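You operate a simulated robot arm through the tools that you are given. There is no shell and no other tool. Be economical: measure what you need, move in short steps, check, and stop when the job is done.

The job below is to be done with a simulated robot arm. You get a single attempt, and the scene is never put back.

TASK
Light the rack and stand the brown sample in the Dark vial's cell to compare its colour.
Fine: stand the Dark vial on the round table first; leave the lamp on. Set down upright: what you pick out.

The check looks at the end state, three seconds after you hand in, the way a careful person would. Anything else that was tipped, shoved, dropped, spilled or broken makes it a failure.

THE ROBOT
A 7-joint arm with a two-finger parallel gripper, fixed in place. Base frame: the origin is at the foot of the arm, x ahead of it, y to its left, z up; the work surface is at about z = 0. Lengths are in mm, angles in degrees, forces in N, time in s.
With the tool pointing down near the work surface it reaches from about 240 to 620 mm from the base axis. Its first joint turns from -66.0 to 66.0 degrees. Payload 2.6 kg.
The tool frame sits at the grasp point between the pads (the TCP): z along the fingers, y along the line on which they close. The tips reach 30 mm beyond it. The gripper opens to 94 mm. The fingers are 28 mm wide and 10 mm thick; the gripper's body (50 by 96 mm) begins 55 mm behind the TCP.
Orientation is that of the tool frame in the base frame, as [roll, pitch, yaw] about the fixed x, y, z axes, in that order (R = Rz(yaw) Ry(pitch) Rx(roll)). With the fingers straight down and closing along the base's y, the tool's x points along the base's -x, its y along +y and its z along -z.

THE INTERFACE
- The arm moves only by the tool send_rows. Its argument "commands" is a list of rows, each a list of 7 numbers: the opening in per cent of the stroke, from 0 (shut) to 100 (fully open), then the shift along the base's x, y, z in mm, then the turn, a rotation vector about the base's x, y, z in rad. In form: [[claw, dx, dy, dz, ax, ay, az], ...]. A call has 1 to 8 rows; each row shifts and turns the commanded pose from where the row before left it. Rows are played at 5 a second. More than 50 mm and 8.6 degrees between two rows, or a gripper value outside its range, and nothing of the call is played. Where a pose cannot be reached the arm comes as near as it can. A force on the tool above 90 N (or 10 N above the force at the start of the call, whichever is more), or a blocked arm, ends the call early, and 0.2 s more pass. The fingers move at their own pace (about 72 mm/s each) and stop on an object; they squeeze with about 44 N. The grip force told is the motor's: it shows also when the fingers shut on nothing. Time passes only in rows, and 0.2 s behind the last, so rows that do not move let the fingers close. It gives the time, the measured TCP pose, the force on the tool (base axes), the opening and the grip force at its end, in the units of the frame above (readings bear some noise), with the torque about the TCP (base axes, N m) and any sound that the robot's microphone picked up.
- Cameras (640 x 400 px; columns grow to the right, rows downward): "scene" is fixed at [36.7, 430, 555.3]; the picture's right is [-0.72, -0.69, 0.00], its down [-0.44, 0.46, -0.78] and it looks along [0.54, -0.56, -0.63] (base axes); focal length 224 px, centre (320, 200). "wrist" rides on the gripper at [76, 14, -103] in the tool frame; the picture's right is [-0.18, 0.98, 0.00], its down [-0.75, -0.14, -0.64] and it looks along [-0.63, -0.12, 0.77] (tool axes); focal length 243 px, centre (320, 200). There is no depth. A picture from a camera that has moved, and an enlarged one, comes with that camera's place and axes in the base frame and with its lens. The place of the scene camera against the robot may be out by one fixed shift of up to 12 mm in any direction.
- snapshot(camera): a new picture of that camera. It takes no simulated time.
- zoom(camera, box): a new picture of the part [left, top, right, bottom] of that camera's present view, enlarged. It takes no simulated time.
- finish_job(): hands the job in; it is judged then, once.

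Go step by step. Nothing tells you positions but the pictures and the camera data: compare them with the known pose of the tool, close in by small moves and look again before you grip or let go. The budget is 120 turns and 68 pictures, counting those below and the enlarged ones. Unless the task says otherwise, let go and move clear before handing in, and close with one line.

The tools are called after "Emit:" as a command line: name --pt "numbers of a row" for each row, then --argument value for the rest, lists and objects as JSON in quotes. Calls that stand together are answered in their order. send_rows: Moves the arm, as the interface text tells. Its arguments: {"type":"object","properties":{"commands":{"type":"array","items":{"type":"array","items":{"type":"number"}}}},"required":["commands"]} The other tools are called the same way: snapshot (camera) takes a picture; zoom (camera, box) takes an enlarged picture of a part of a camera's view; finish_job () hands the job in.

At the start:

```text
clock: 0.0
tool_pos: [269.3, 240.7, 414.9]
ee_rot: [179.8, 0.0, 179.9]
contact_force: [0.3, -0.3, -0.4]
ft_torque: [0.02, -0.04, -0.04]
opening: 94.0
grasp_force: 0.2
```

scene: 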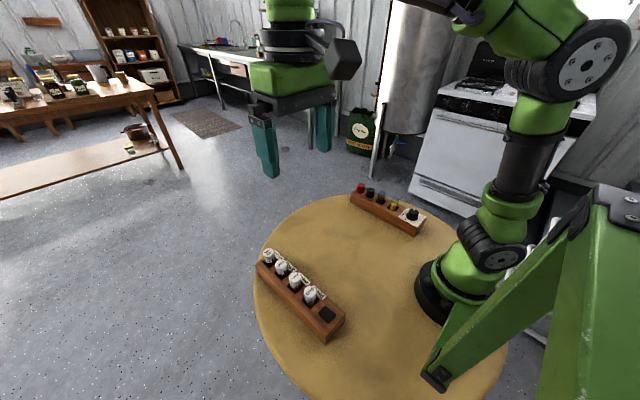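
wrist: 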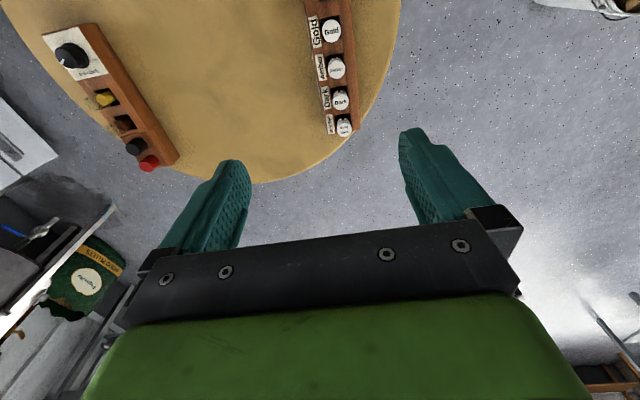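

I see a round table with a rack of four labelled vials and a dark (empty/brown?) cell, and a control strip with knob and buttons. I'll zoom in on both.

Emit:
zoom --camera "scene" --box '[240, 235, 360, 350]'

Emit:
zoom --camera "scene" --box '[340, 170, 440, 245]'

Emit:
zoom --camera "wrist" --box '[290, 0, 390, 150]'

Emit:
zoom --camera "wrist" --box '[30, 20, 190, 180]'

```text
3.48 times, centred on (300, 292) of scene
camera zoom: at [36.7, 430.0, 555.3], right [-0.72, -0.69, 0.0], down [-0.44, 0.46, -0.78], along [0.54, -0.56, -0.63], focal length 780 px, centre (390, -122)
```

zoom: 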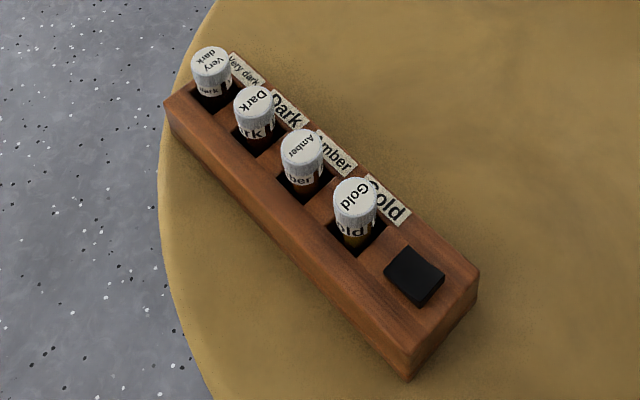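

```text
5.33 times, centred on (390, 208) of scene
camera zoom: at [36.7, 430.0, 555.3], right [-0.72, -0.69, 0.0], down [-0.44, 0.46, -0.78], along [0.54, -0.56, -0.63], focal length 1196 px, centre (-53, 160)
```

zoom: 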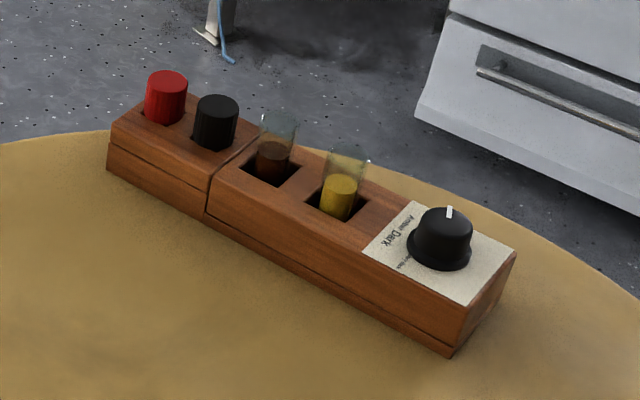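

```text
2.67 times, centred on (340, 75) of wrist
camera zoom: at [193.4, 254.7, 517.7], right [0.19, 0.98, 0.0], down [0.75, -0.14, 0.64], along [0.63, -0.12, -0.77], focal length 647 px, centre (267, 533)
```

zoom: 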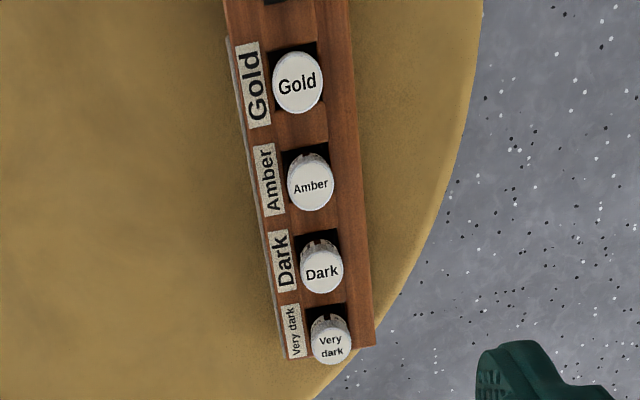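

```text
2.50 times, centred on (110, 100) of wrist
camera zoom: at [193.4, 254.7, 517.7], right [0.19, 0.98, 0.0], down [0.75, -0.14, 0.64], along [0.63, -0.12, -0.77], focal length 606 px, centre (845, 450)
```

zoom: 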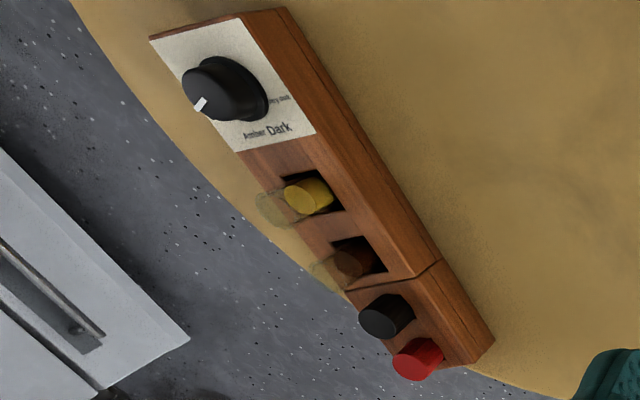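

Panel is about y≈-160 (knob x≈190, gold sample 257, brown sample 306, black 353, red 396); rack is at about y≈263, with Dark at x≈346. I'll turn the wrist to view the panel more squarely.

Emit:
send_rows --pt "100 5 -24 0 0 0 -0.143" --pt "100 5 -24 0 0 0 -0.143" --pt "100 5 -24 0 0 0 -0.143" --pt "100 0 -24 0 0 0 -0.143" --pt "100 0 -24 0 0 0 -0.143" --pt "100 0 -24 0 0 0 -0.143" --pt "100 0 -24 0 0 0 -0.143" --pt "100 0 -24 0 0 0 -0.143"

Emit:
send_rows --pt "100 0 0 -20 0 0 -0.143" --pt "100 0 0 -20 0 0 -0.143" --pt "100 0 0 -20 0 0 -0.141" --pt "100 0 0 0 0 0 0"

Emit:
snapshot --camera "wrist"

```text
clock: 1.8
tool_pos: [282.7, 48.6, 414.5]
ee_rot: [-180.0, 0.0, 114.3]
contact_force: [0.5, 0.5, 0.0]
ft_torque: [0.01, 0.02, -0.01]
opening: 93.9
grasp_force: 0.1
```

```text
clock: 2.8
tool_pos: [283.7, 47.9, 355.9]
ee_rot: [179.9, 0.0, 89.9]
contact_force: [-0.4, -0.1, 0.2]
ft_torque: [0.01, 0.0, 0.02]
opening: 94.1
grasp_force: 0.2
```

```text
61 pictures are left
camera wrist: at [297.5, 124.6, 457.8], right [0.98, -0.19, 0.0], down [-0.14, -0.75, 0.64], along [-0.12, -0.63, -0.77], focal length 243 px, centre (320, 200)
```

wrist: 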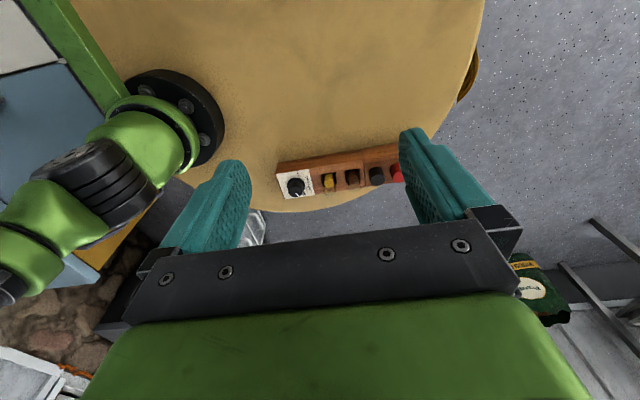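

Emit:
zoom --camera "wrist" --box '[265, 135, 425, 215]'

Emit:
zoom --camera "wrist" --box '[270, 155, 340, 205]'

```text
4.00 times, centred on (345, 175) of wrist
camera zoom: at [297.5, 124.6, 457.8], right [0.98, -0.19, 0.0], down [-0.14, -0.75, 0.64], along [-0.12, -0.63, -0.77], focal length 970 px, centre (220, 300)
```

zoom: 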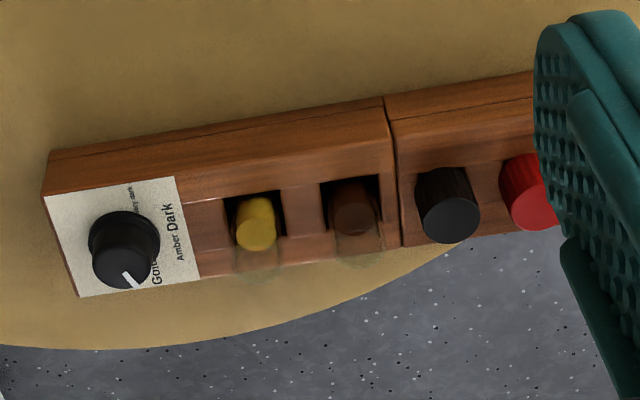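

```text
8.00 times, centred on (305, 180) of wrist
camera zoom: at [297.5, 124.6, 457.8], right [0.98, -0.19, 0.0], down [-0.14, -0.75, 0.64], along [-0.12, -0.63, -0.77], focal length 1941 px, centre (440, 360)
```

zoom: 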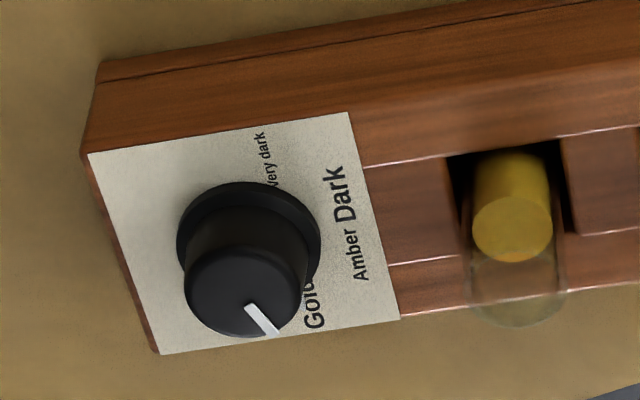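

The knob is a selector labelled Gold / Amber / Dark / Very dark. I'll look closer at the black square on the rack and the red and black caps.

Emit:
zoom --camera "scene" --box '[295, 285, 350, 345]'

Emit:
zoom --camera "scene" --box '[350, 178, 400, 215]'

Emit:
zoom --camera "scene" --box '[385, 195, 435, 240]'

```text
6.67 times, centred on (322, 315) of scene
camera zoom: at [36.7, 430.0, 555.3], right [-0.72, -0.69, 0.0], down [-0.44, 0.46, -0.78], along [0.54, -0.56, -0.63], focal length 1495 px, centre (303, -567)
```

zoom: 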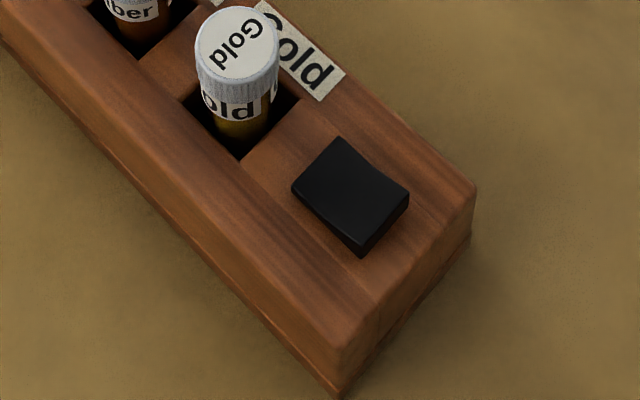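

```text
10.81 times, centred on (375, 196) of scene
camera zoom: at [36.7, 430.0, 555.3], right [-0.72, -0.69, 0.0], down [-0.44, 0.46, -0.78], along [0.54, -0.56, -0.63], focal length 2425 px, centre (-275, 238)
```

zoom: 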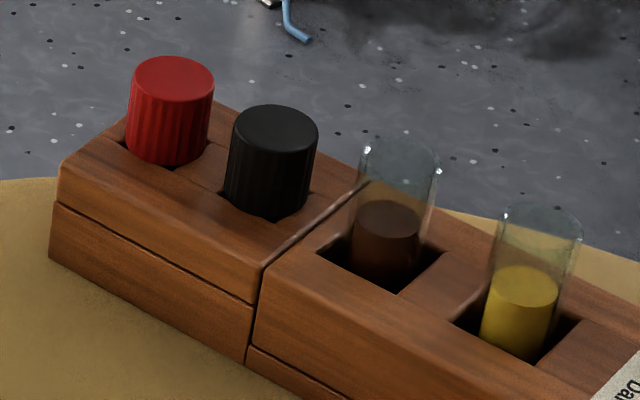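

```text
8.89 times, centred on (410, 218) of scene
camera zoom: at [36.7, 430.0, 555.3], right [-0.72, -0.69, 0.0], down [-0.44, 0.46, -0.78], along [0.54, -0.56, -0.63], focal length 1994 px, centre (-480, 44)
```

zoom: 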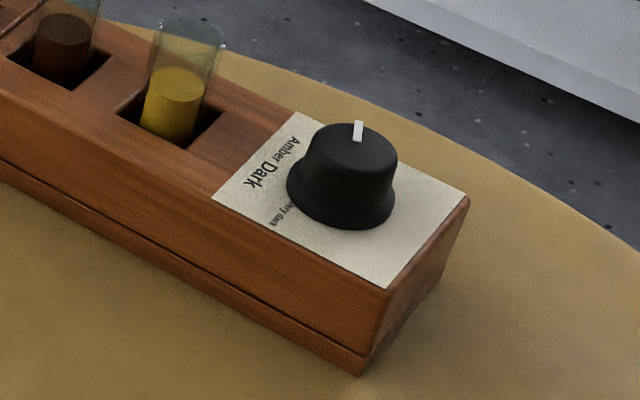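

The black part on the rack is a rocker switch whose -x end is raised, so I take it as the lamp switch. I'll close the fingers, go above it near (170, 262) and look.

Emit:
send_rows --pt "0 -18.5 35.7 -25 0 0 0" --pt "0 -18.5 35.7 -25 0 0 0" --pt "0 -18.5 35.7 -25 0 0 0" --pt "0 -18.5 35.7 -25 0 0 0" --pt "0 -18.5 35.7 -25 0 0 0" --pt "0 -18.5 35.7 -25 0 0 0" --pt "0 0 0 0 0 0 0"

Emit:
snapshot --camera "wrist"

Emit:
snapshot --camera "scene"

```text
clock: 4.4
tool_pos: [174.1, 262.1, 205.4]
ee_rot: [179.9, 0.0, 90.0]
contact_force: [-0.2, 0.0, 0.3]
ft_torque: [0.0, 0.01, 0.01]
opening: 0.0
grasp_force: 32.6
```

```text
55 pictures are left
camera wrist: at [187.4, 338.1, 306.6], right [0.98, -0.18, 0.0], down [-0.14, -0.75, 0.64], along [-0.12, -0.63, -0.77], focal length 243 px, centre (320, 200)
```

wrist: 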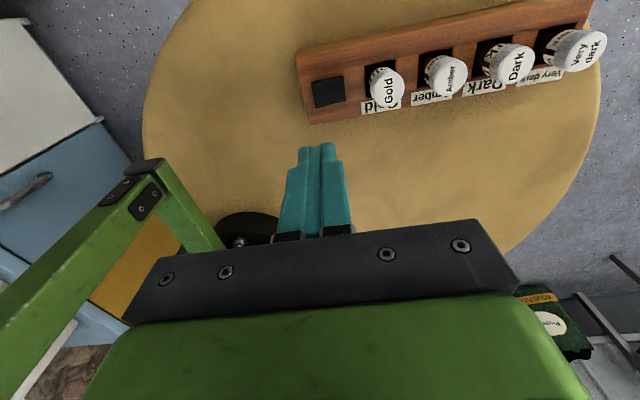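

```text
54 pictures are left
```

scene: 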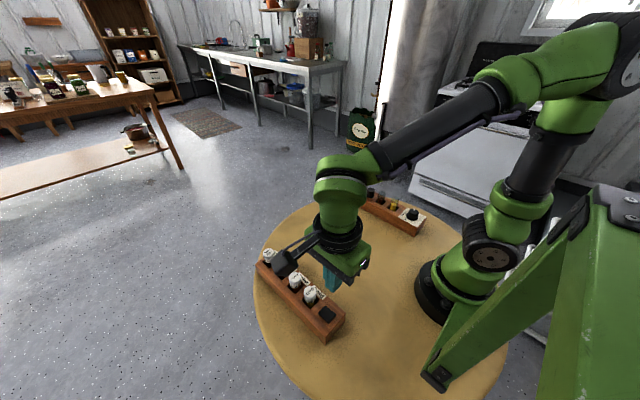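

Rocker is at about (181, 264), Dark's cap at (344, 263) with its top at z≈69. I'll zoom on the rocker and rack before pressing.

Emit:
zoom --camera "wrist" --box '[290, 60, 450, 140]'

Emit:
zoom --camera "wrist" --box '[440, 0, 620, 110]'

```text
4.00 times, centred on (370, 100) of wrist
camera zoom: at [187.4, 338.1, 306.6], right [0.98, -0.18, 0.0], down [-0.14, -0.75, 0.64], along [-0.12, -0.63, -0.77], focal length 970 px, centre (120, 600)
```

zoom: 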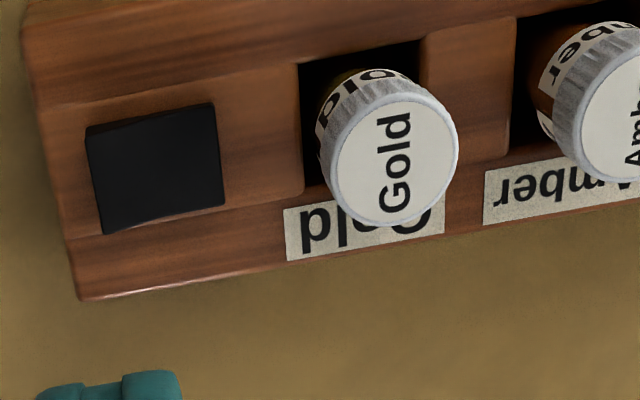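

```text
3.56 times, centred on (530, 55) of wrist
camera zoom: at [187.4, 338.1, 306.6], right [0.98, -0.18, 0.0], down [-0.14, -0.75, 0.64], along [-0.12, -0.63, -0.77], focal length 863 px, centre (-427, 716)
```

zoom: 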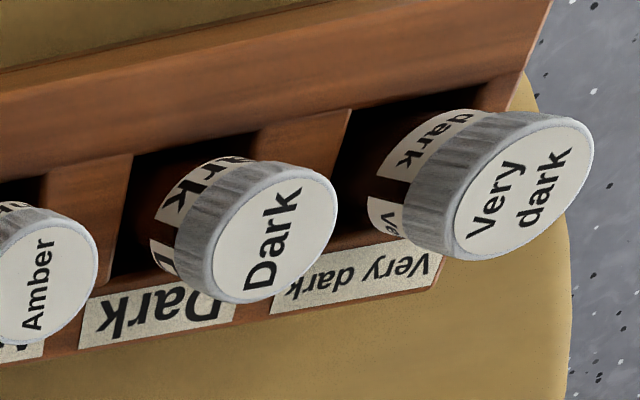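

Rocker spans x≈166–198, y≈264. I'll lower closed fingertips above its raised -x half.

Emit:
send_rows --pt "0 -4 2 -35 0 0 0" --pt "0 0 0 -35 0 0 0" --pt "0 0 0 -30 0 0 0" --pt "0 0 0 -5 0 0 0" --pt "0 0 0 0 0 0 0"

Emit:
snapshot --camera "wrist"

Emit:
zoom --camera "scene" --box '[250, 220, 370, 350]'

```text
clock: 5.6
tool_pos: [170.2, 262.1, 99.6]
ee_rot: [179.8, 0.0, 89.9]
contact_force: [0.5, -0.4, 0.1]
ft_torque: [-0.03, -0.04, 0.01]
opening: 0.1
grasp_force: 33.7
```

```text
51 pictures are left
camera wrist: at [184.8, 339.6, 201.6], right [0.98, -0.18, 0.0], down [-0.14, -0.75, 0.64], along [-0.12, -0.63, -0.77], focal length 243 px, centre (320, 200)
```

wrist: 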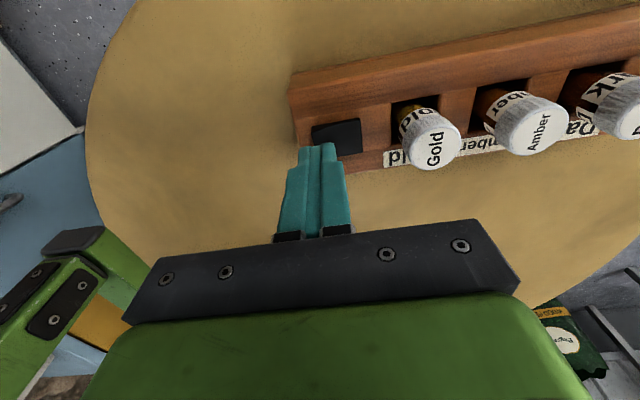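

```text
3.08 times, centred on (310, 285) of scene
camera zoom: at [36.7, 430.0, 555.3], right [-0.72, -0.69, 0.0], down [-0.44, 0.46, -0.78], along [0.54, -0.56, -0.63], focal length 690 px, centre (351, -62)
```

zoom: 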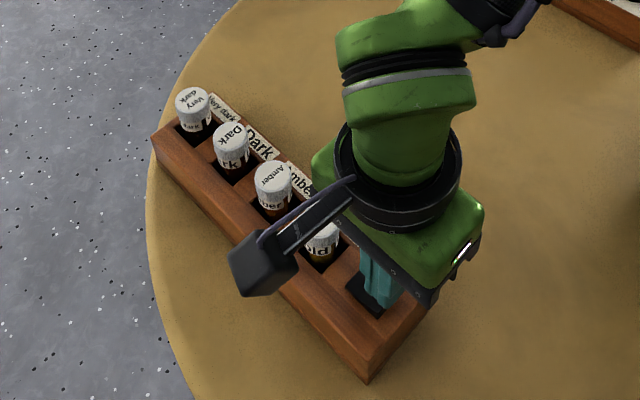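

Tips are about 20 mm above the rocker's raised end, aligned. Descending gently until contact.

Emit:
send_rows --pt "0 0 3 -5 0 0 0" --pt "0 0 0 -4 0 0 0" --pt "0 0 0 -3 0 0 0" --pt "0 0 0 -3 0 0 0" --pt "0 0 0 0 0 0 0"

```text
clock: 6.8
tool_pos: [170.3, 267.2, 89.7]
ee_rot: [179.8, 0.0, 89.7]
contact_force: [-2.4, -7.0, 19.1]
ft_torque: [-0.22, 0.1, 0.14]
opening: 0.0
grasp_force: 32.7
stopped in row 5: the force on the tool passed its limit at 93 N (the readings are from after the stop); the commanded pose is now the measured one
```

Contact came at tip z≈59 with high force; checking what happened.

Emit:
snapshot --camera "wrist"

Emit:
zoom --camera "scene" --box '[250, 220, 370, 350]'

```text
49 pictures are left
camera wrist: at [183.7, 343.6, 191.0], right [0.98, -0.19, 0.0], down [-0.15, -0.75, 0.64], along [-0.12, -0.63, -0.77], focal length 243 px, centre (320, 200)
```

wrist: 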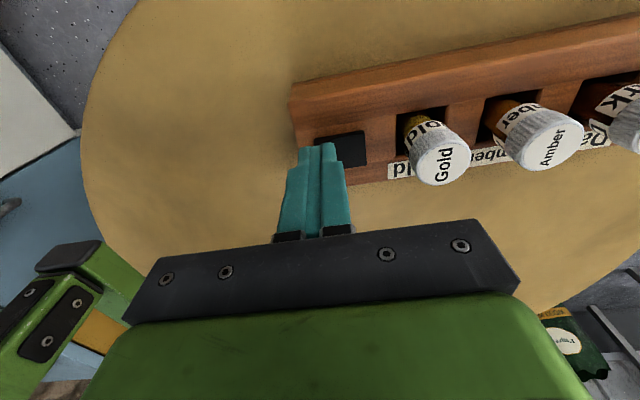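

```text
3.08 times, centred on (310, 285) of scene
camera zoom: at [36.6, 430.0, 555.4], right [-0.72, -0.69, 0.0], down [-0.44, 0.46, -0.78], along [0.54, -0.56, -0.63], focal length 690 px, centre (351, -62)
```

zoom: 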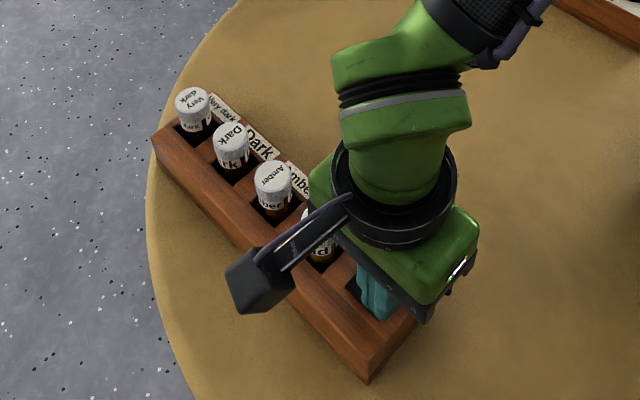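

The fingers sit on the rocker. I'll lift off and check whether it flipped and the lamp is lit.

Emit:
send_rows --pt "0 0 0 5 0 0 0" --pt "0 0 0 35 0 0 0" --pt "0 0 0 50 0 0 0" --pt "0 0 30 30 0 0 0" --pt "0 0 0 0 0 0 0"

Emit:
zoom --camera "scene" --box '[240, 235, 360, 350]'

Emit:
snapshot --camera "wrist"

```text
clock: 8.0
tool_pos: [170.0, 296.6, 208.9]
ee_rot: [179.8, 0.0, 89.8]
contact_force: [1.2, -0.9, -0.2]
ft_torque: [0.01, 0.0, 0.04]
opening: 0.0
grasp_force: 33.6
```

```text
3.48 times, centred on (300, 292) of scene
camera zoom: at [36.7, 430.0, 555.3], right [-0.72, -0.69, 0.0], down [-0.44, 0.46, -0.78], along [0.54, -0.56, -0.63], focal length 780 px, centre (390, -122)
```

zoom: 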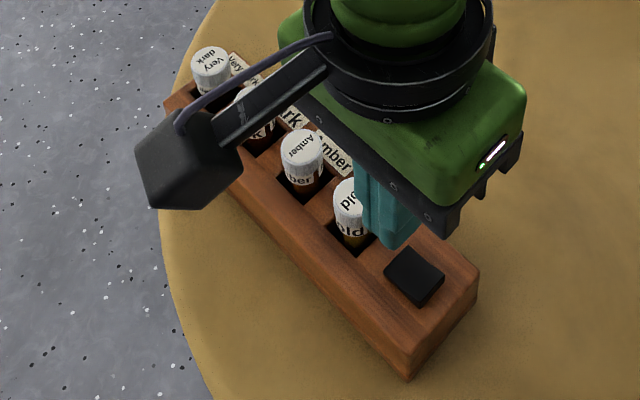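

```text
46 pictures are left
camera wrist: at [184.4, 372.7, 310.6], right [0.98, -0.19, 0.0], down [-0.15, -0.75, 0.64], along [-0.12, -0.63, -0.77], focal length 243 px, centre (320, 200)
```

wrist: 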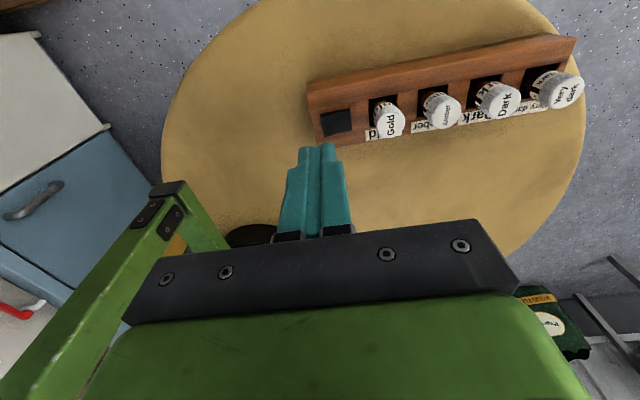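

Nothing lit visibly, and the rack did not move. Close look at the rocker to see whether it changed.

Emit:
zoom --camera "scene" --box '[295, 285, 350, 345]'

Emit:
zoom --camera "wrist" --box '[300, 80, 400, 150]'

```text
6.67 times, centred on (322, 315) of scene
camera zoom: at [36.7, 430.0, 555.3], right [-0.72, -0.69, 0.0], down [-0.44, 0.46, -0.78], along [0.54, -0.56, -0.63], focal length 1495 px, centre (303, -567)
```

zoom: 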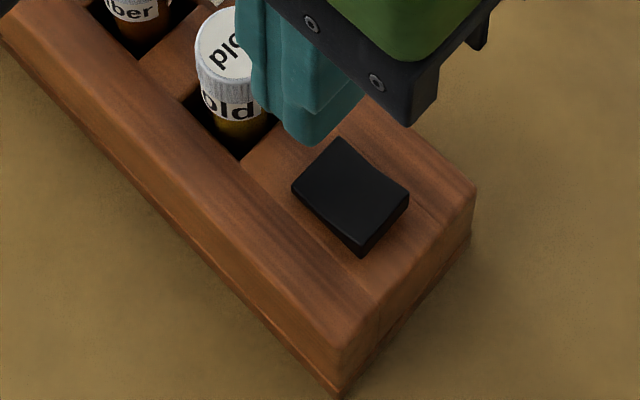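

```text
5.71 times, centred on (350, 115) of wrist
camera zoom: at [184.4, 372.7, 310.6], right [0.98, -0.19, 0.0], down [-0.15, -0.75, 0.64], along [-0.12, -0.63, -0.77], focal length 1386 px, centre (149, 686)
```

zoom: 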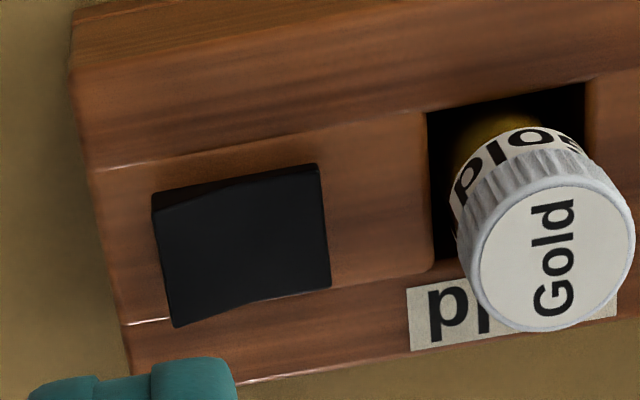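

The rocker seems unchanged; the contact was at the tip over its -x end. I'll zoom tightly for its profile, and check the rest of the stuff for a light.

Emit:
zoom --camera "scene" --box '[316, 302, 336, 326]'

```text
16.00 times, centred on (326, 314) of scene
camera zoom: at [36.7, 430.0, 555.3], right [-0.72, -0.69, 0.0], down [-0.44, 0.46, -0.78], along [0.54, -0.56, -0.63], focal length 3589 px, centre (224, -1624)
```

zoom: 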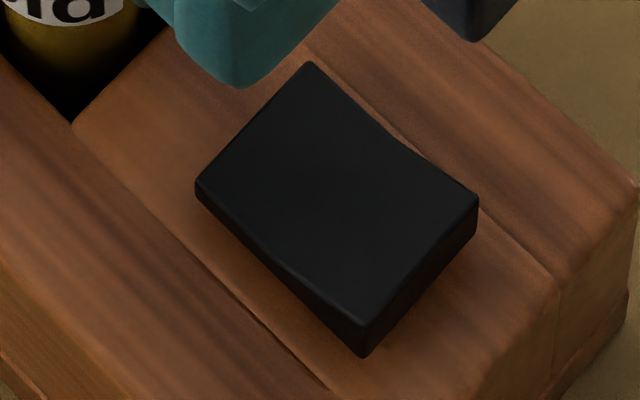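

The -x half is clearly the raised one. I'll press again, slower and slightly further out.

Emit:
send_rows --pt "0 -2 -30 -40 0 0 0" --pt "0 0 0 -40 0 0 0" --pt "0 0 0 -28 0 0 0" --pt "0 0 0 -6 0 0 0" --pt "0 0 0 -2 0 0 0" --pt "0 0 0 0 0 0 0"

Emit:
send_rows --pt "0 0 0 -1 0 0 0" --pt "0 0 0 -1 0 0 0" --pt "0 0 0 -1 0 0 0" --pt "0 0 0 -1 0 0 0"

```text
clock: 9.4
tool_pos: [167.6, 267.6, 92.2]
ee_rot: [179.8, 0.0, 89.8]
contact_force: [0.1, -0.1, -0.9]
ft_torque: [0.0, 0.0, 0.0]
opening: 0.0
grasp_force: 33.3
```

```text
clock: 10.4
tool_pos: [167.5, 267.9, 87.8]
ee_rot: [179.8, 0.0, 89.7]
contact_force: [-4.7, -10.3, 27.9]
ft_torque: [-0.39, 0.16, 0.05]
opening: 0.0
grasp_force: 33.3
```

Contact at tip z≈58 with 28 N; continuing slowly.

Emit:
send_rows --pt "0 0 0 -1 0 0 0" --pt "0 0 0 -1 0 0 0"

Emit:
zoom --camera "scene" --box '[290, 270, 350, 340]'

```text
clock: 11.0
tool_pos: [167.3, 268.5, 87.8]
ee_rot: [179.9, -0.1, 89.6]
contact_force: [-14.2, -27.8, 77.6]
ft_torque: [-0.95, 0.46, 0.48]
opening: 0.0
grasp_force: 32.6
```

```text
5.71 times, centred on (320, 305) of scene
camera zoom: at [36.5, 429.8, 555.6], right [-0.72, -0.69, 0.0], down [-0.43, 0.46, -0.78], along [0.54, -0.56, -0.63], focal length 1282 px, centre (320, -400)
```

zoom: 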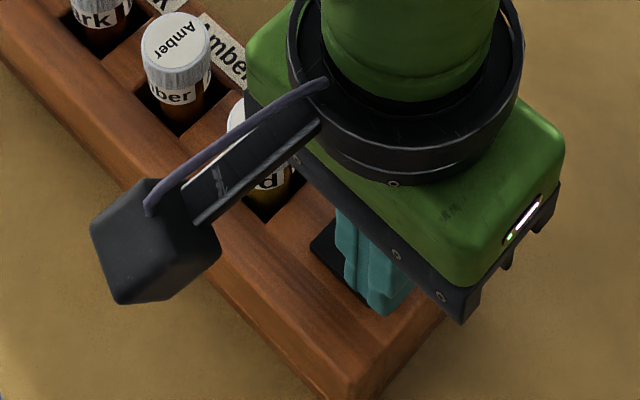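

77 N and it didn't yield; the 28 mm wide tips may be resting on the rack's rails on either side of the rocker. I'll lift, turn the gripper 90° so only 20 mm lies across, and look at the area again.

Emit:
send_rows --pt "0 0 0 6 0 0 0" --pt "0 0 0 40 0 0 0" --pt "0 0 0 20 0 0 0.14" --pt "0 0 0 0 0 0 0.143" --pt "0 0 0 0 0 0 0.143" --pt "0 0 0 0 0 0 0.143" --pt "0 0 0 0 0 0 0.143" --pt "0 0 0 0 0 0 0.143"

Emit:
send_rows --pt "0 0 0 0 0 0 0.143" --pt "0 0 0 0 0 0 0.143" --pt "0 0 0 0 0 0 0.143" --pt "0 0 0 0 0 0 0.143" --pt "0 0 0 0 0 0 0.143" --pt "0 0 0 0 0 0 0"

Emit:
snapshot --camera "wrist"

Emit:
zoom --camera "scene" --box '[250, 230, 360, 345]'

```text
clock: 12.8
tool_pos: [167.4, 268.8, 151.2]
ee_rot: [180.0, 0.1, 139.0]
contact_force: [0.3, -0.1, 0.1]
ft_torque: [0.03, 0.02, -0.02]
opening: 0.0
grasp_force: 33.2
```

```text
clock: 14.2
tool_pos: [166.7, 266.5, 152.5]
ee_rot: [179.7, 0.1, 180.0]
contact_force: [-0.3, -0.5, 1.0]
ft_torque: [0.01, -0.03, 0.0]
opening: 0.0
grasp_force: 33.0
```

```text
41 pictures are left
camera wrist: at [91.1, 281.4, 254.7], right [0.19, 0.98, 0.0], down [0.75, -0.15, 0.64], along [0.63, -0.12, -0.77], focal length 243 px, centre (320, 200)
```

wrist: 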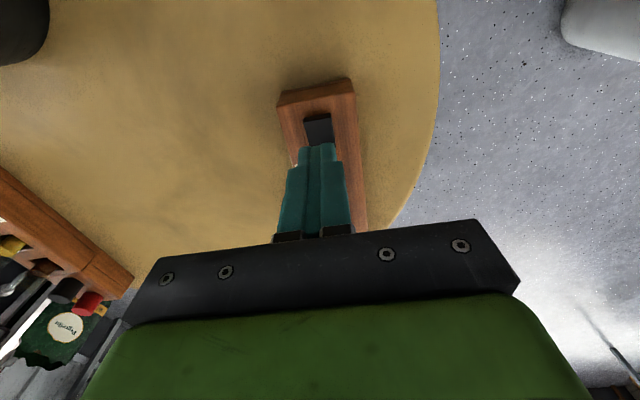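

```text
3.48 times, centred on (305, 288) of scene
camera zoom: at [36.7, 430.0, 555.3], right [-0.72, -0.69, 0.0], down [-0.44, 0.46, -0.78], along [0.54, -0.56, -0.63], focal length 780 px, centre (372, -104)
```

zoom: 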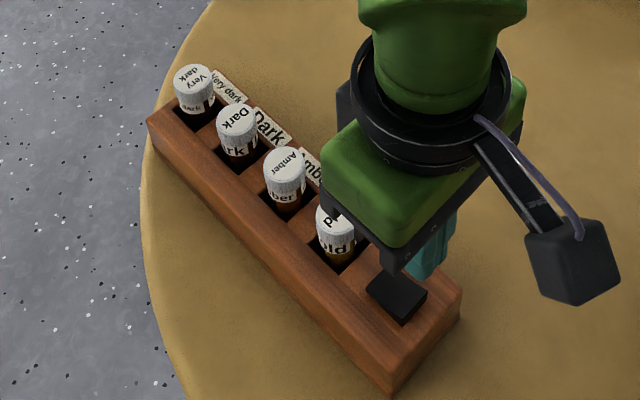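

Emit:
zoom --camera "wrist" --box '[265, 70, 365, 150]'

```text
5.00 times, centred on (315, 110) of wrist
camera zoom: at [91.1, 281.4, 254.7], right [0.19, 0.98, 0.0], down [0.75, -0.15, 0.64], along [0.63, -0.12, -0.77], focal length 1213 px, centre (345, 650)
```

zoom: 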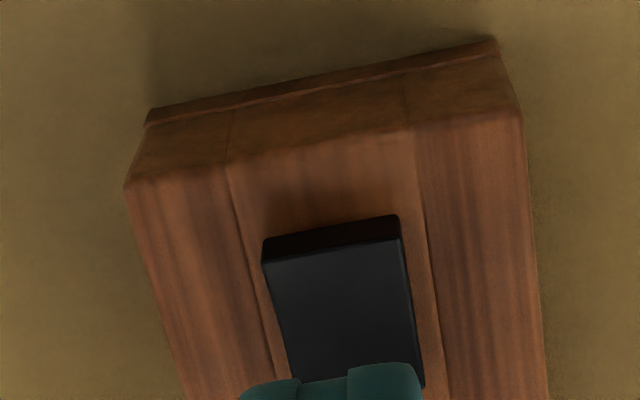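

The rails look coplanar with the centre strip, and the rocker's raised edge is at x≈166, y≈266. Trying a slow press in this orientation, narrower across.

Emit:
send_rows --pt "0 1 -1 -35 0 0 0" --pt "0 0 0 -22 0 0 0" --pt "0 0 0 -3 0 0 0" --pt "0 0 0 -1 0 0 0" --pt "0 0 0 -1 0 0 0" --pt "0 0 0 -1 0 0 0" --pt "0 0 0 -1 0 0 0"

Emit:
snapshot --camera "wrist"

```text
clock: 15.8
tool_pos: [167.9, 267.4, 88.0]
ee_rot: [179.8, 0.0, 179.7]
contact_force: [-5.2, -7.7, 24.0]
ft_torque: [-0.32, 0.16, 0.15]
opening: 0.0
grasp_force: 33.0
```

```text
38 pictures are left
camera wrist: at [92.2, 281.0, 191.0], right [0.19, 0.98, 0.0], down [0.75, -0.15, 0.64], along [0.63, -0.12, -0.77], focal length 243 px, centre (320, 200)
```

wrist: 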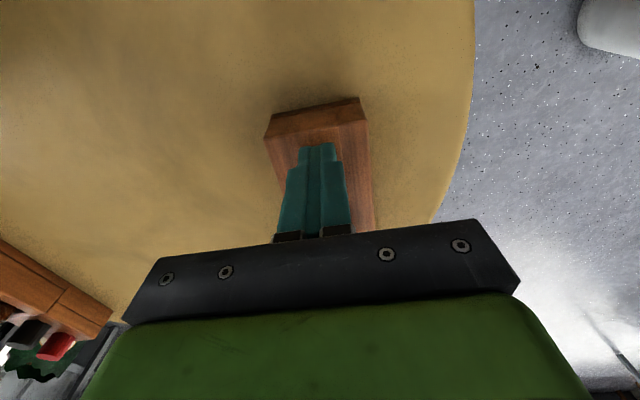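

Emit:
zoom --camera "wrist" --box '[255, 90, 385, 190]'

Emit:
zoom --camera "scene" --box '[300, 290, 345, 340]'

```text
4.00 times, centred on (320, 140) of wrist
camera zoom: at [92.2, 281.0, 191.0], right [0.19, 0.98, 0.0], down [0.75, -0.15, 0.64], along [0.63, -0.12, -0.77], focal length 970 px, centre (320, 440)
```

zoom: 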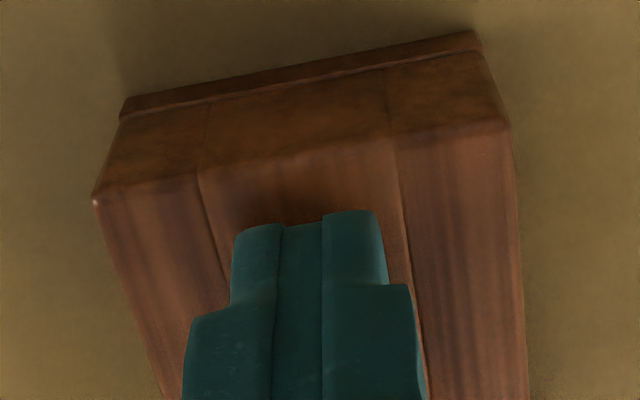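

```text
8.00 times, centred on (322, 315) of scene
camera zoom: at [36.6, 430.0, 555.4], right [-0.72, -0.69, 0.0], down [-0.44, 0.46, -0.78], along [0.54, -0.56, -0.63], focal length 1794 px, centre (300, -720)
```

zoom: 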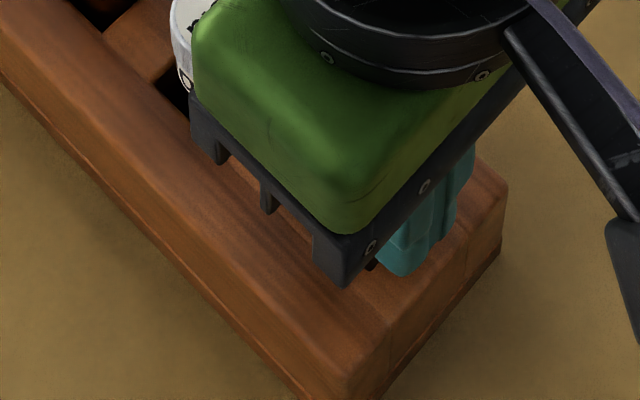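

Still solid at the same height. I'll lift and feel the other (+x) half to learn the heights.

Emit:
send_rows --pt "0 0 0 10 0 0 0" --pt "0 14 0 0 0 0 0" --pt "0 13 0 0 0 0 0" --pt "0 0 0 -8 0 0 0" --pt "0 0 0 -2 0 0 0" --pt "0 0 0 -2 0 0 0" --pt "0 0 0 -2 0 0 0"

```text
clock: 17.4
tool_pos: [195.5, 266.2, 86.7]
ee_rot: [179.8, 0.1, 179.6]
contact_force: [-4.4, -10.7, 35.6]
ft_torque: [-0.32, 0.64, 0.19]
opening: 0.0
grasp_force: 32.6
```

Contact at z≈57 here, loaded toward its -x edge. Lift and look at the rocker.

Emit:
send_rows --pt "0 0 0 6 0 0 0" --pt "0 0 0 44 0 0 0" --pt "0 0 -45 20 0 0 0" --pt "0 0 -45 0 0 0 0" --pt "0 0 0 0 0 0 0"

Emit:
zoom --camera "scene" --box '[240, 235, 360, 350]'

Emit:
zoom --camera "scene" --box '[312, 298, 340, 328]'

```text
clock: 18.6
tool_pos: [196.1, 175.4, 154.6]
ee_rot: [179.8, 0.0, 179.6]
contact_force: [-0.6, -0.1, 0.5]
ft_torque: [-0.02, 0.05, 0.02]
opening: 0.3
grasp_force: 33.0
```

```text
3.48 times, centred on (300, 292) of scene
camera zoom: at [36.7, 430.0, 555.3], right [-0.72, -0.69, 0.0], down [-0.44, 0.46, -0.78], along [0.54, -0.56, -0.63], focal length 780 px, centre (390, -122)
```

zoom: 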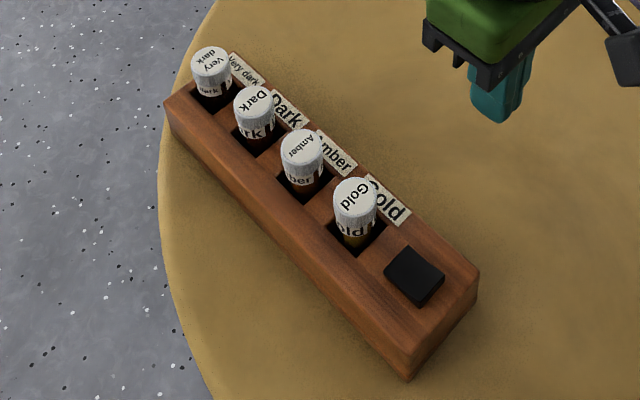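

```text
13.33 times, centred on (326, 313) of scene
camera zoom: at [36.7, 430.0, 555.3], right [-0.72, -0.69, 0.0], down [-0.44, 0.46, -0.78], along [0.54, -0.56, -0.63], focal length 2990 px, centre (240, -1307)
```

zoom: 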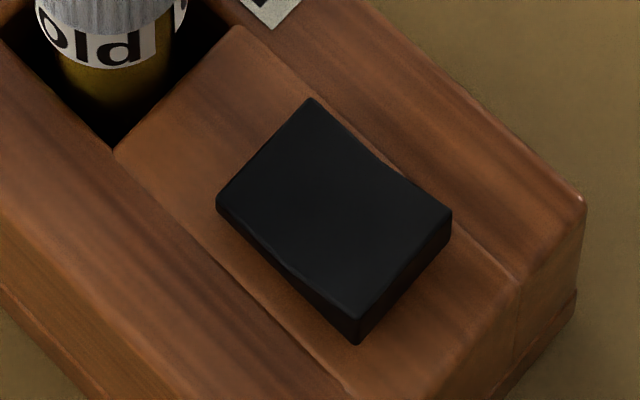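

The rocker is unchanged. The forces place the earlier contacts on its raised edge (x≈167) and near its pivot (x≈181), so I'll try pressing fully on the +x half at x≈202.

Emit:
send_rows --pt "0 5 45 0 0 0 0" --pt "0 0 45 -20 0 0 0" --pt "0 0 0 -35 0 0 0" --pt "0 0 0 -9 0 0 0" --pt "0 0 0 -2 0 0 0" --pt "0 0 0 -2 0 0 0" --pt "0 0 0 -1 0 0 0" --pt "0 0 0 -1 0 0 0"

```text
clock: 20.4
tool_pos: [201.4, 266.8, 84.9]
ee_rot: [179.7, 0.2, 179.7]
contact_force: [4.7, -1.6, 8.8]
ft_torque: [-0.07, -0.05, -0.03]
opening: 0.1
grasp_force: 33.0
```

Emit:
send_rows --pt "0 0 0 -1 0 0 0" --pt "0 0 0 -1 0 0 0" --pt "0 0 0 -1 0 0 0" --pt "0 0 0 -1 0 0 0"

```text
clock: 21.4
tool_pos: [202.8, 267.2, 83.2]
ee_rot: [179.5, 0.5, 179.6]
contact_force: [12.4, -16.0, 60.5]
ft_torque: [-0.51, 0.46, 0.24]
opening: 0.0
grasp_force: 32.9
heard: click
```

A click was heard. Lifting off to look.

Emit:
send_rows --pt "0 0 0 6 0 0 0" --pt "0 0 0 44 0 0 0" --pt "0 0 -45 20 0 0 0" --pt "0 0 -45 20 0 0 0" --pt "0 0 0 0 0 0 0"

Emit:
zoom --camera "scene" --box '[240, 235, 360, 350]'

Emit:
snapshot --camera "wrist"

```text
clock: 22.6
tool_pos: [196.9, 176.2, 169.3]
ee_rot: [179.8, -0.1, 179.7]
contact_force: [0.6, 0.0, -0.3]
ft_torque: [-0.01, -0.01, 0.02]
opening: 0.0
grasp_force: 33.1
heard: click
```

```text
3.48 times, centred on (300, 292) of scene
camera zoom: at [36.7, 430.0, 555.3], right [-0.72, -0.69, 0.0], down [-0.44, 0.46, -0.78], along [0.54, -0.56, -0.63], focal length 780 px, centre (390, -122)
```

zoom: 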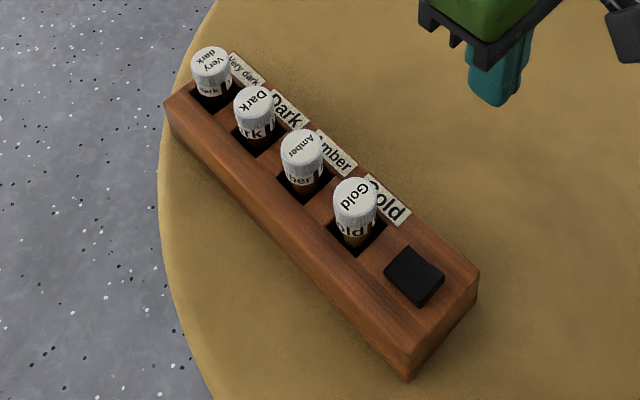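

```text
32 pictures are left
camera wrist: at [122.3, 190.7, 272.3], right [0.19, 0.98, 0.0], down [0.75, -0.15, 0.64], along [0.63, -0.12, -0.77], focal length 243 px, centre (320, 200)
```

wrist: 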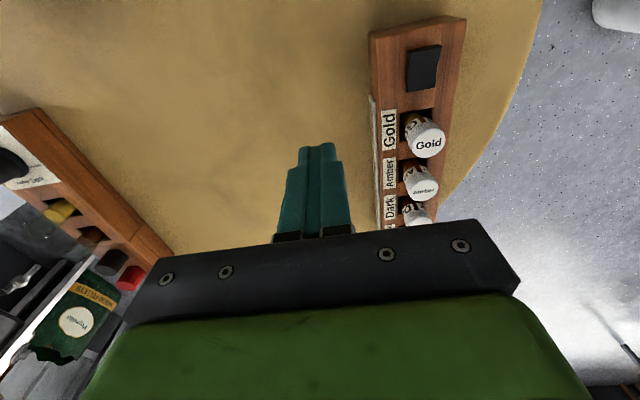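

Clicks came on both press and release, and the rocker looks as before. I'll check for any light in the rack cells or elsewhere.

Emit:
zoom --camera "wrist" --box '[355, 10, 475, 230]'

Emit:
zoom --camera "scene" --box '[255, 240, 345, 330]'

```text
1.82 times, centred on (415, 120) of wrist
camera zoom: at [122.3, 190.7, 272.3], right [0.19, 0.98, 0.0], down [0.75, -0.15, 0.64], along [0.63, -0.12, -0.77], focal length 441 px, centre (147, 346)
```

zoom: 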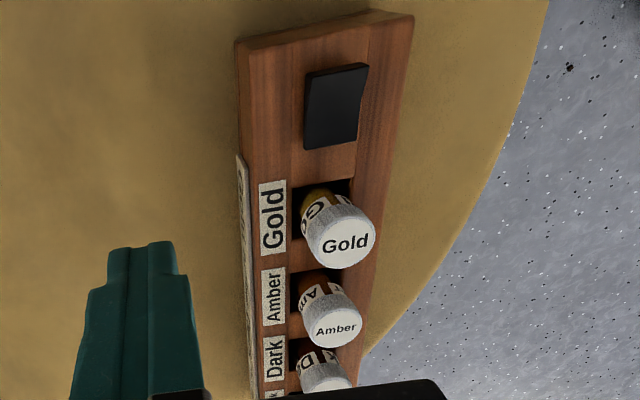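

```text
4.44 times, centred on (300, 285) of scene
camera zoom: at [36.7, 430.0, 555.3], right [-0.72, -0.69, 0.0], down [-0.44, 0.46, -0.78], along [0.54, -0.56, -0.63], focal length 997 px, centre (409, -178)
```

zoom: 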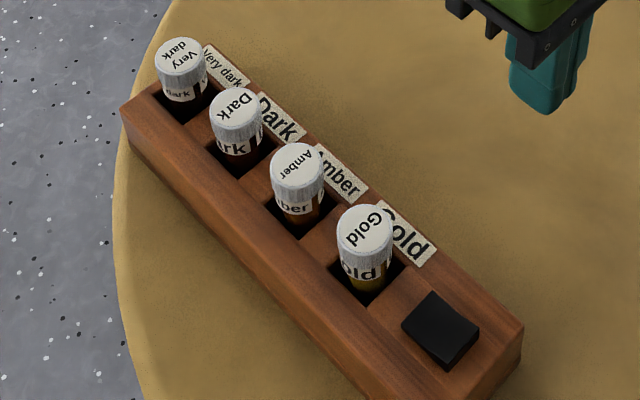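

No light seen. I'll turn the gripper back so a 20 mm-deep tip can press only the outer end of the +x half, deeper.

Emit:
send_rows --pt "0 1 11 0 0 0 -0.143" --pt "0 1 11 0 0 0 -0.143" --pt "0 1 11 0 0 0 -0.143" --pt "0 1 11 0 0 0 -0.143" --pt "0 1 11 0 0 0 -0.143" --pt "0 1 11 0 0 0 -0.143" --pt "0 1 11 0 0 0 -0.143" --pt "0 0 13 0 0 0 -0.143"

Emit:
send_rows --pt "0 0 0 0 0 0 -0.143" --pt "0 0 0 0 0 0 -0.143" --pt "0 0 0 -35 0 0 -0.141" --pt "0 0 0 -35 0 0 0" --pt "0 0 0 -6 0 0 0" --pt "0 0 0 0 0 0 0"

```text
clock: 24.4
tool_pos: [207.7, 268.4, 170.7]
ee_rot: [179.8, 0.1, 114.1]
contact_force: [0.2, 0.3, -0.5]
ft_torque: [0.01, -0.02, -0.01]
opening: 0.3
grasp_force: 33.1
```

```text
clock: 25.8
tool_pos: [207.6, 265.7, 94.2]
ee_rot: [179.8, 0.1, 89.7]
contact_force: [-1.0, -0.8, -0.1]
ft_torque: [0.0, 0.01, 0.02]
opening: 0.0
grasp_force: 33.0
```

Emit:
send_rows --pt "0 -5 0 0 0 0 0" --pt "0 0 0 -4 0 0 0" --pt "0 0 0 -3 0 0 0" --pt "0 0 0 -1 0 0 0" --pt "0 0 0 -1 0 0 0" --pt "0 0 0 -1 0 0 0"

Emit:
zoom --camera "wrist" --box '[270, 90, 430, 190]'

```text
clock: 27.2
tool_pos: [203.6, 267.5, 85.0]
ee_rot: [179.8, 0.0, 89.7]
contact_force: [-0.6, 0.6, 0.1]
ft_torque: [-0.01, 0.04, 0.0]
opening: 0.1
grasp_force: 32.9
```

```text
4.00 times, centred on (350, 140) of wrist
camera zoom: at [217.0, 343.0, 186.5], right [0.98, -0.19, 0.0], down [-0.15, -0.75, 0.64], along [-0.12, -0.63, -0.77], focal length 970 px, centre (200, 440)
```

zoom: 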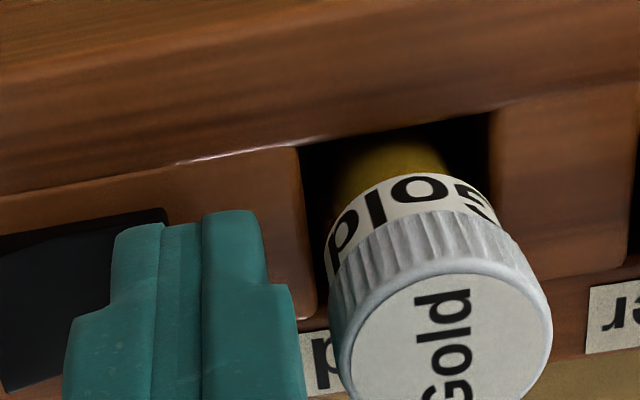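

Emit:
send_rows --pt "0 0 0 -1 0 0 0" --pt "0 0 0 -1 0 0 0" --pt "0 0 0 -1 0 0 0" --pt "0 0 0 -1 0 0 0" --pt "0 0 0 0 0 0 0"

```text
clock: 28.4
tool_pos: [203.9, 266.8, 80.8]
ee_rot: [179.7, -0.1, 89.6]
contact_force: [-2.3, -2.0, 9.7]
ft_torque: [-0.14, 0.15, -0.01]
opening: 0.1
grasp_force: 33.2
heard: click
```

Clicked with only 10 N. Look while held, and go a little deeper.

Emit:
send_rows --pt "0 0 0 -1 0 0 0" --pt "0 0 0 -1 0 0 0" --pt "0 0 0 -1 0 0 0" --pt "0 0 0 0 0 0 0"

Emit:
zoom --camera "scene" --box '[240, 220, 360, 345]'

```text
clock: 29.4
tool_pos: [203.7, 266.7, 80.0]
ee_rot: [179.6, -0.3, 89.6]
contact_force: [-5.4, -17.5, 62.4]
ft_torque: [-0.77, 0.73, 0.24]
opening: 0.4
grasp_force: 32.8
```

```text
3.20 times, centred on (300, 282) of scene
camera zoom: at [36.5, 429.8, 555.5], right [-0.72, -0.69, 0.0], down [-0.43, 0.46, -0.78], along [0.54, -0.56, -0.63], focal length 718 px, centre (384, -64)
```

zoom: 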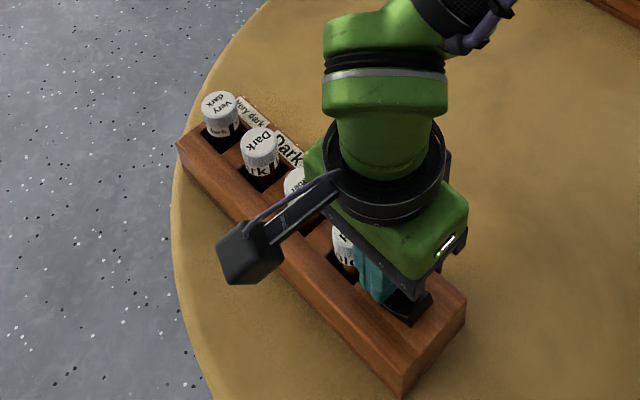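

Emit:
send_rows --pt "0 0 0 2 0 0 0" --pt "0 0 0 3 0 0 0" --pt "0 0 0 5 0 0 0" --pt "0 0 0 0 0 0 0"

Emit:
send_rows --pt "0 0 0 40 0 0 0" --pt "0 0 40 40 0 0 0" --pt "0 0 40 0 0 0 0" --pt "0 0 0 0 0 0 0"

Emit:
snapshot --camera "scene"

Emit:
snapshot --camera "wrist"

```text
clock: 30.4
tool_pos: [202.6, 266.1, 87.5]
ee_rot: [179.9, 0.2, 89.7]
contact_force: [-1.1, 0.3, 0.4]
ft_torque: [0.01, -0.01, -0.01]
opening: 0.0
grasp_force: 33.2
```

```text
refused: row 2 steps farther than a row can; nothing moved
```

```text
27 pictures are left
```

scene: 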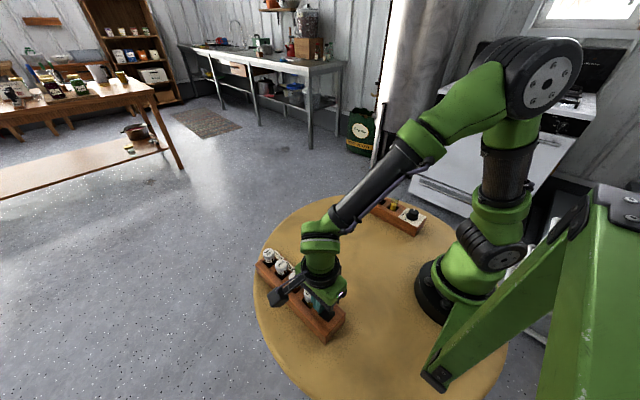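

```text
26 pictures are left
camera wrist: at [216.3, 342.8, 189.1], right [0.98, -0.19, 0.0], down [-0.15, -0.75, 0.64], along [-0.12, -0.63, -0.77], focal length 243 px, centre (320, 200)
```

wrist: 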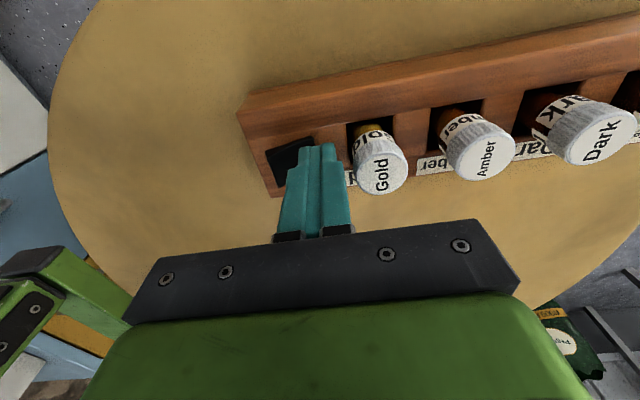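

This time there was no click on release, so it latched. Lifting clear (smaller steps) to check for the light.

Emit:
send_rows --pt "0 0 0 40 0 0 0" --pt "0 0 0 45 0 0 0" --pt "0 30 -30 25 0 0 0" --pt "0 30 -30 0 0 0 0" --pt "0 40 -20 0 0 0 0" --pt "0 0 0 0 0 0 0"

Emit:
zoom --camera "scene" --box '[245, 235, 360, 350]'

```text
clock: 31.8
tool_pos: [302.8, 188.1, 197.1]
ee_rot: [179.8, 0.0, 89.6]
contact_force: [0.7, -0.1, -0.1]
ft_torque: [-0.01, -0.03, 0.02]
opening: 0.0
grasp_force: 32.9
```

```text
3.48 times, centred on (302, 292) of scene
camera zoom: at [36.7, 430.0, 555.3], right [-0.72, -0.69, 0.0], down [-0.44, 0.46, -0.78], along [0.54, -0.56, -0.63], focal length 780 px, centre (381, -122)
```

zoom: 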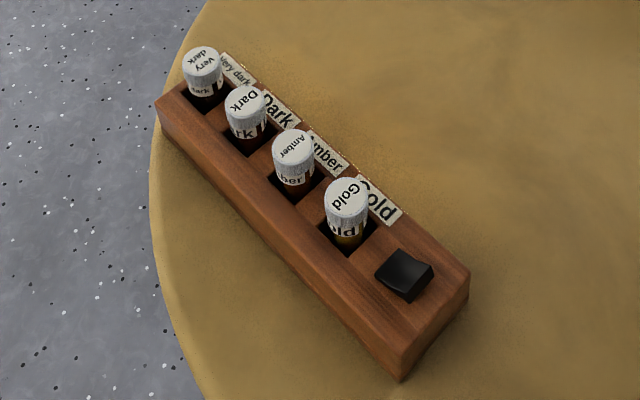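

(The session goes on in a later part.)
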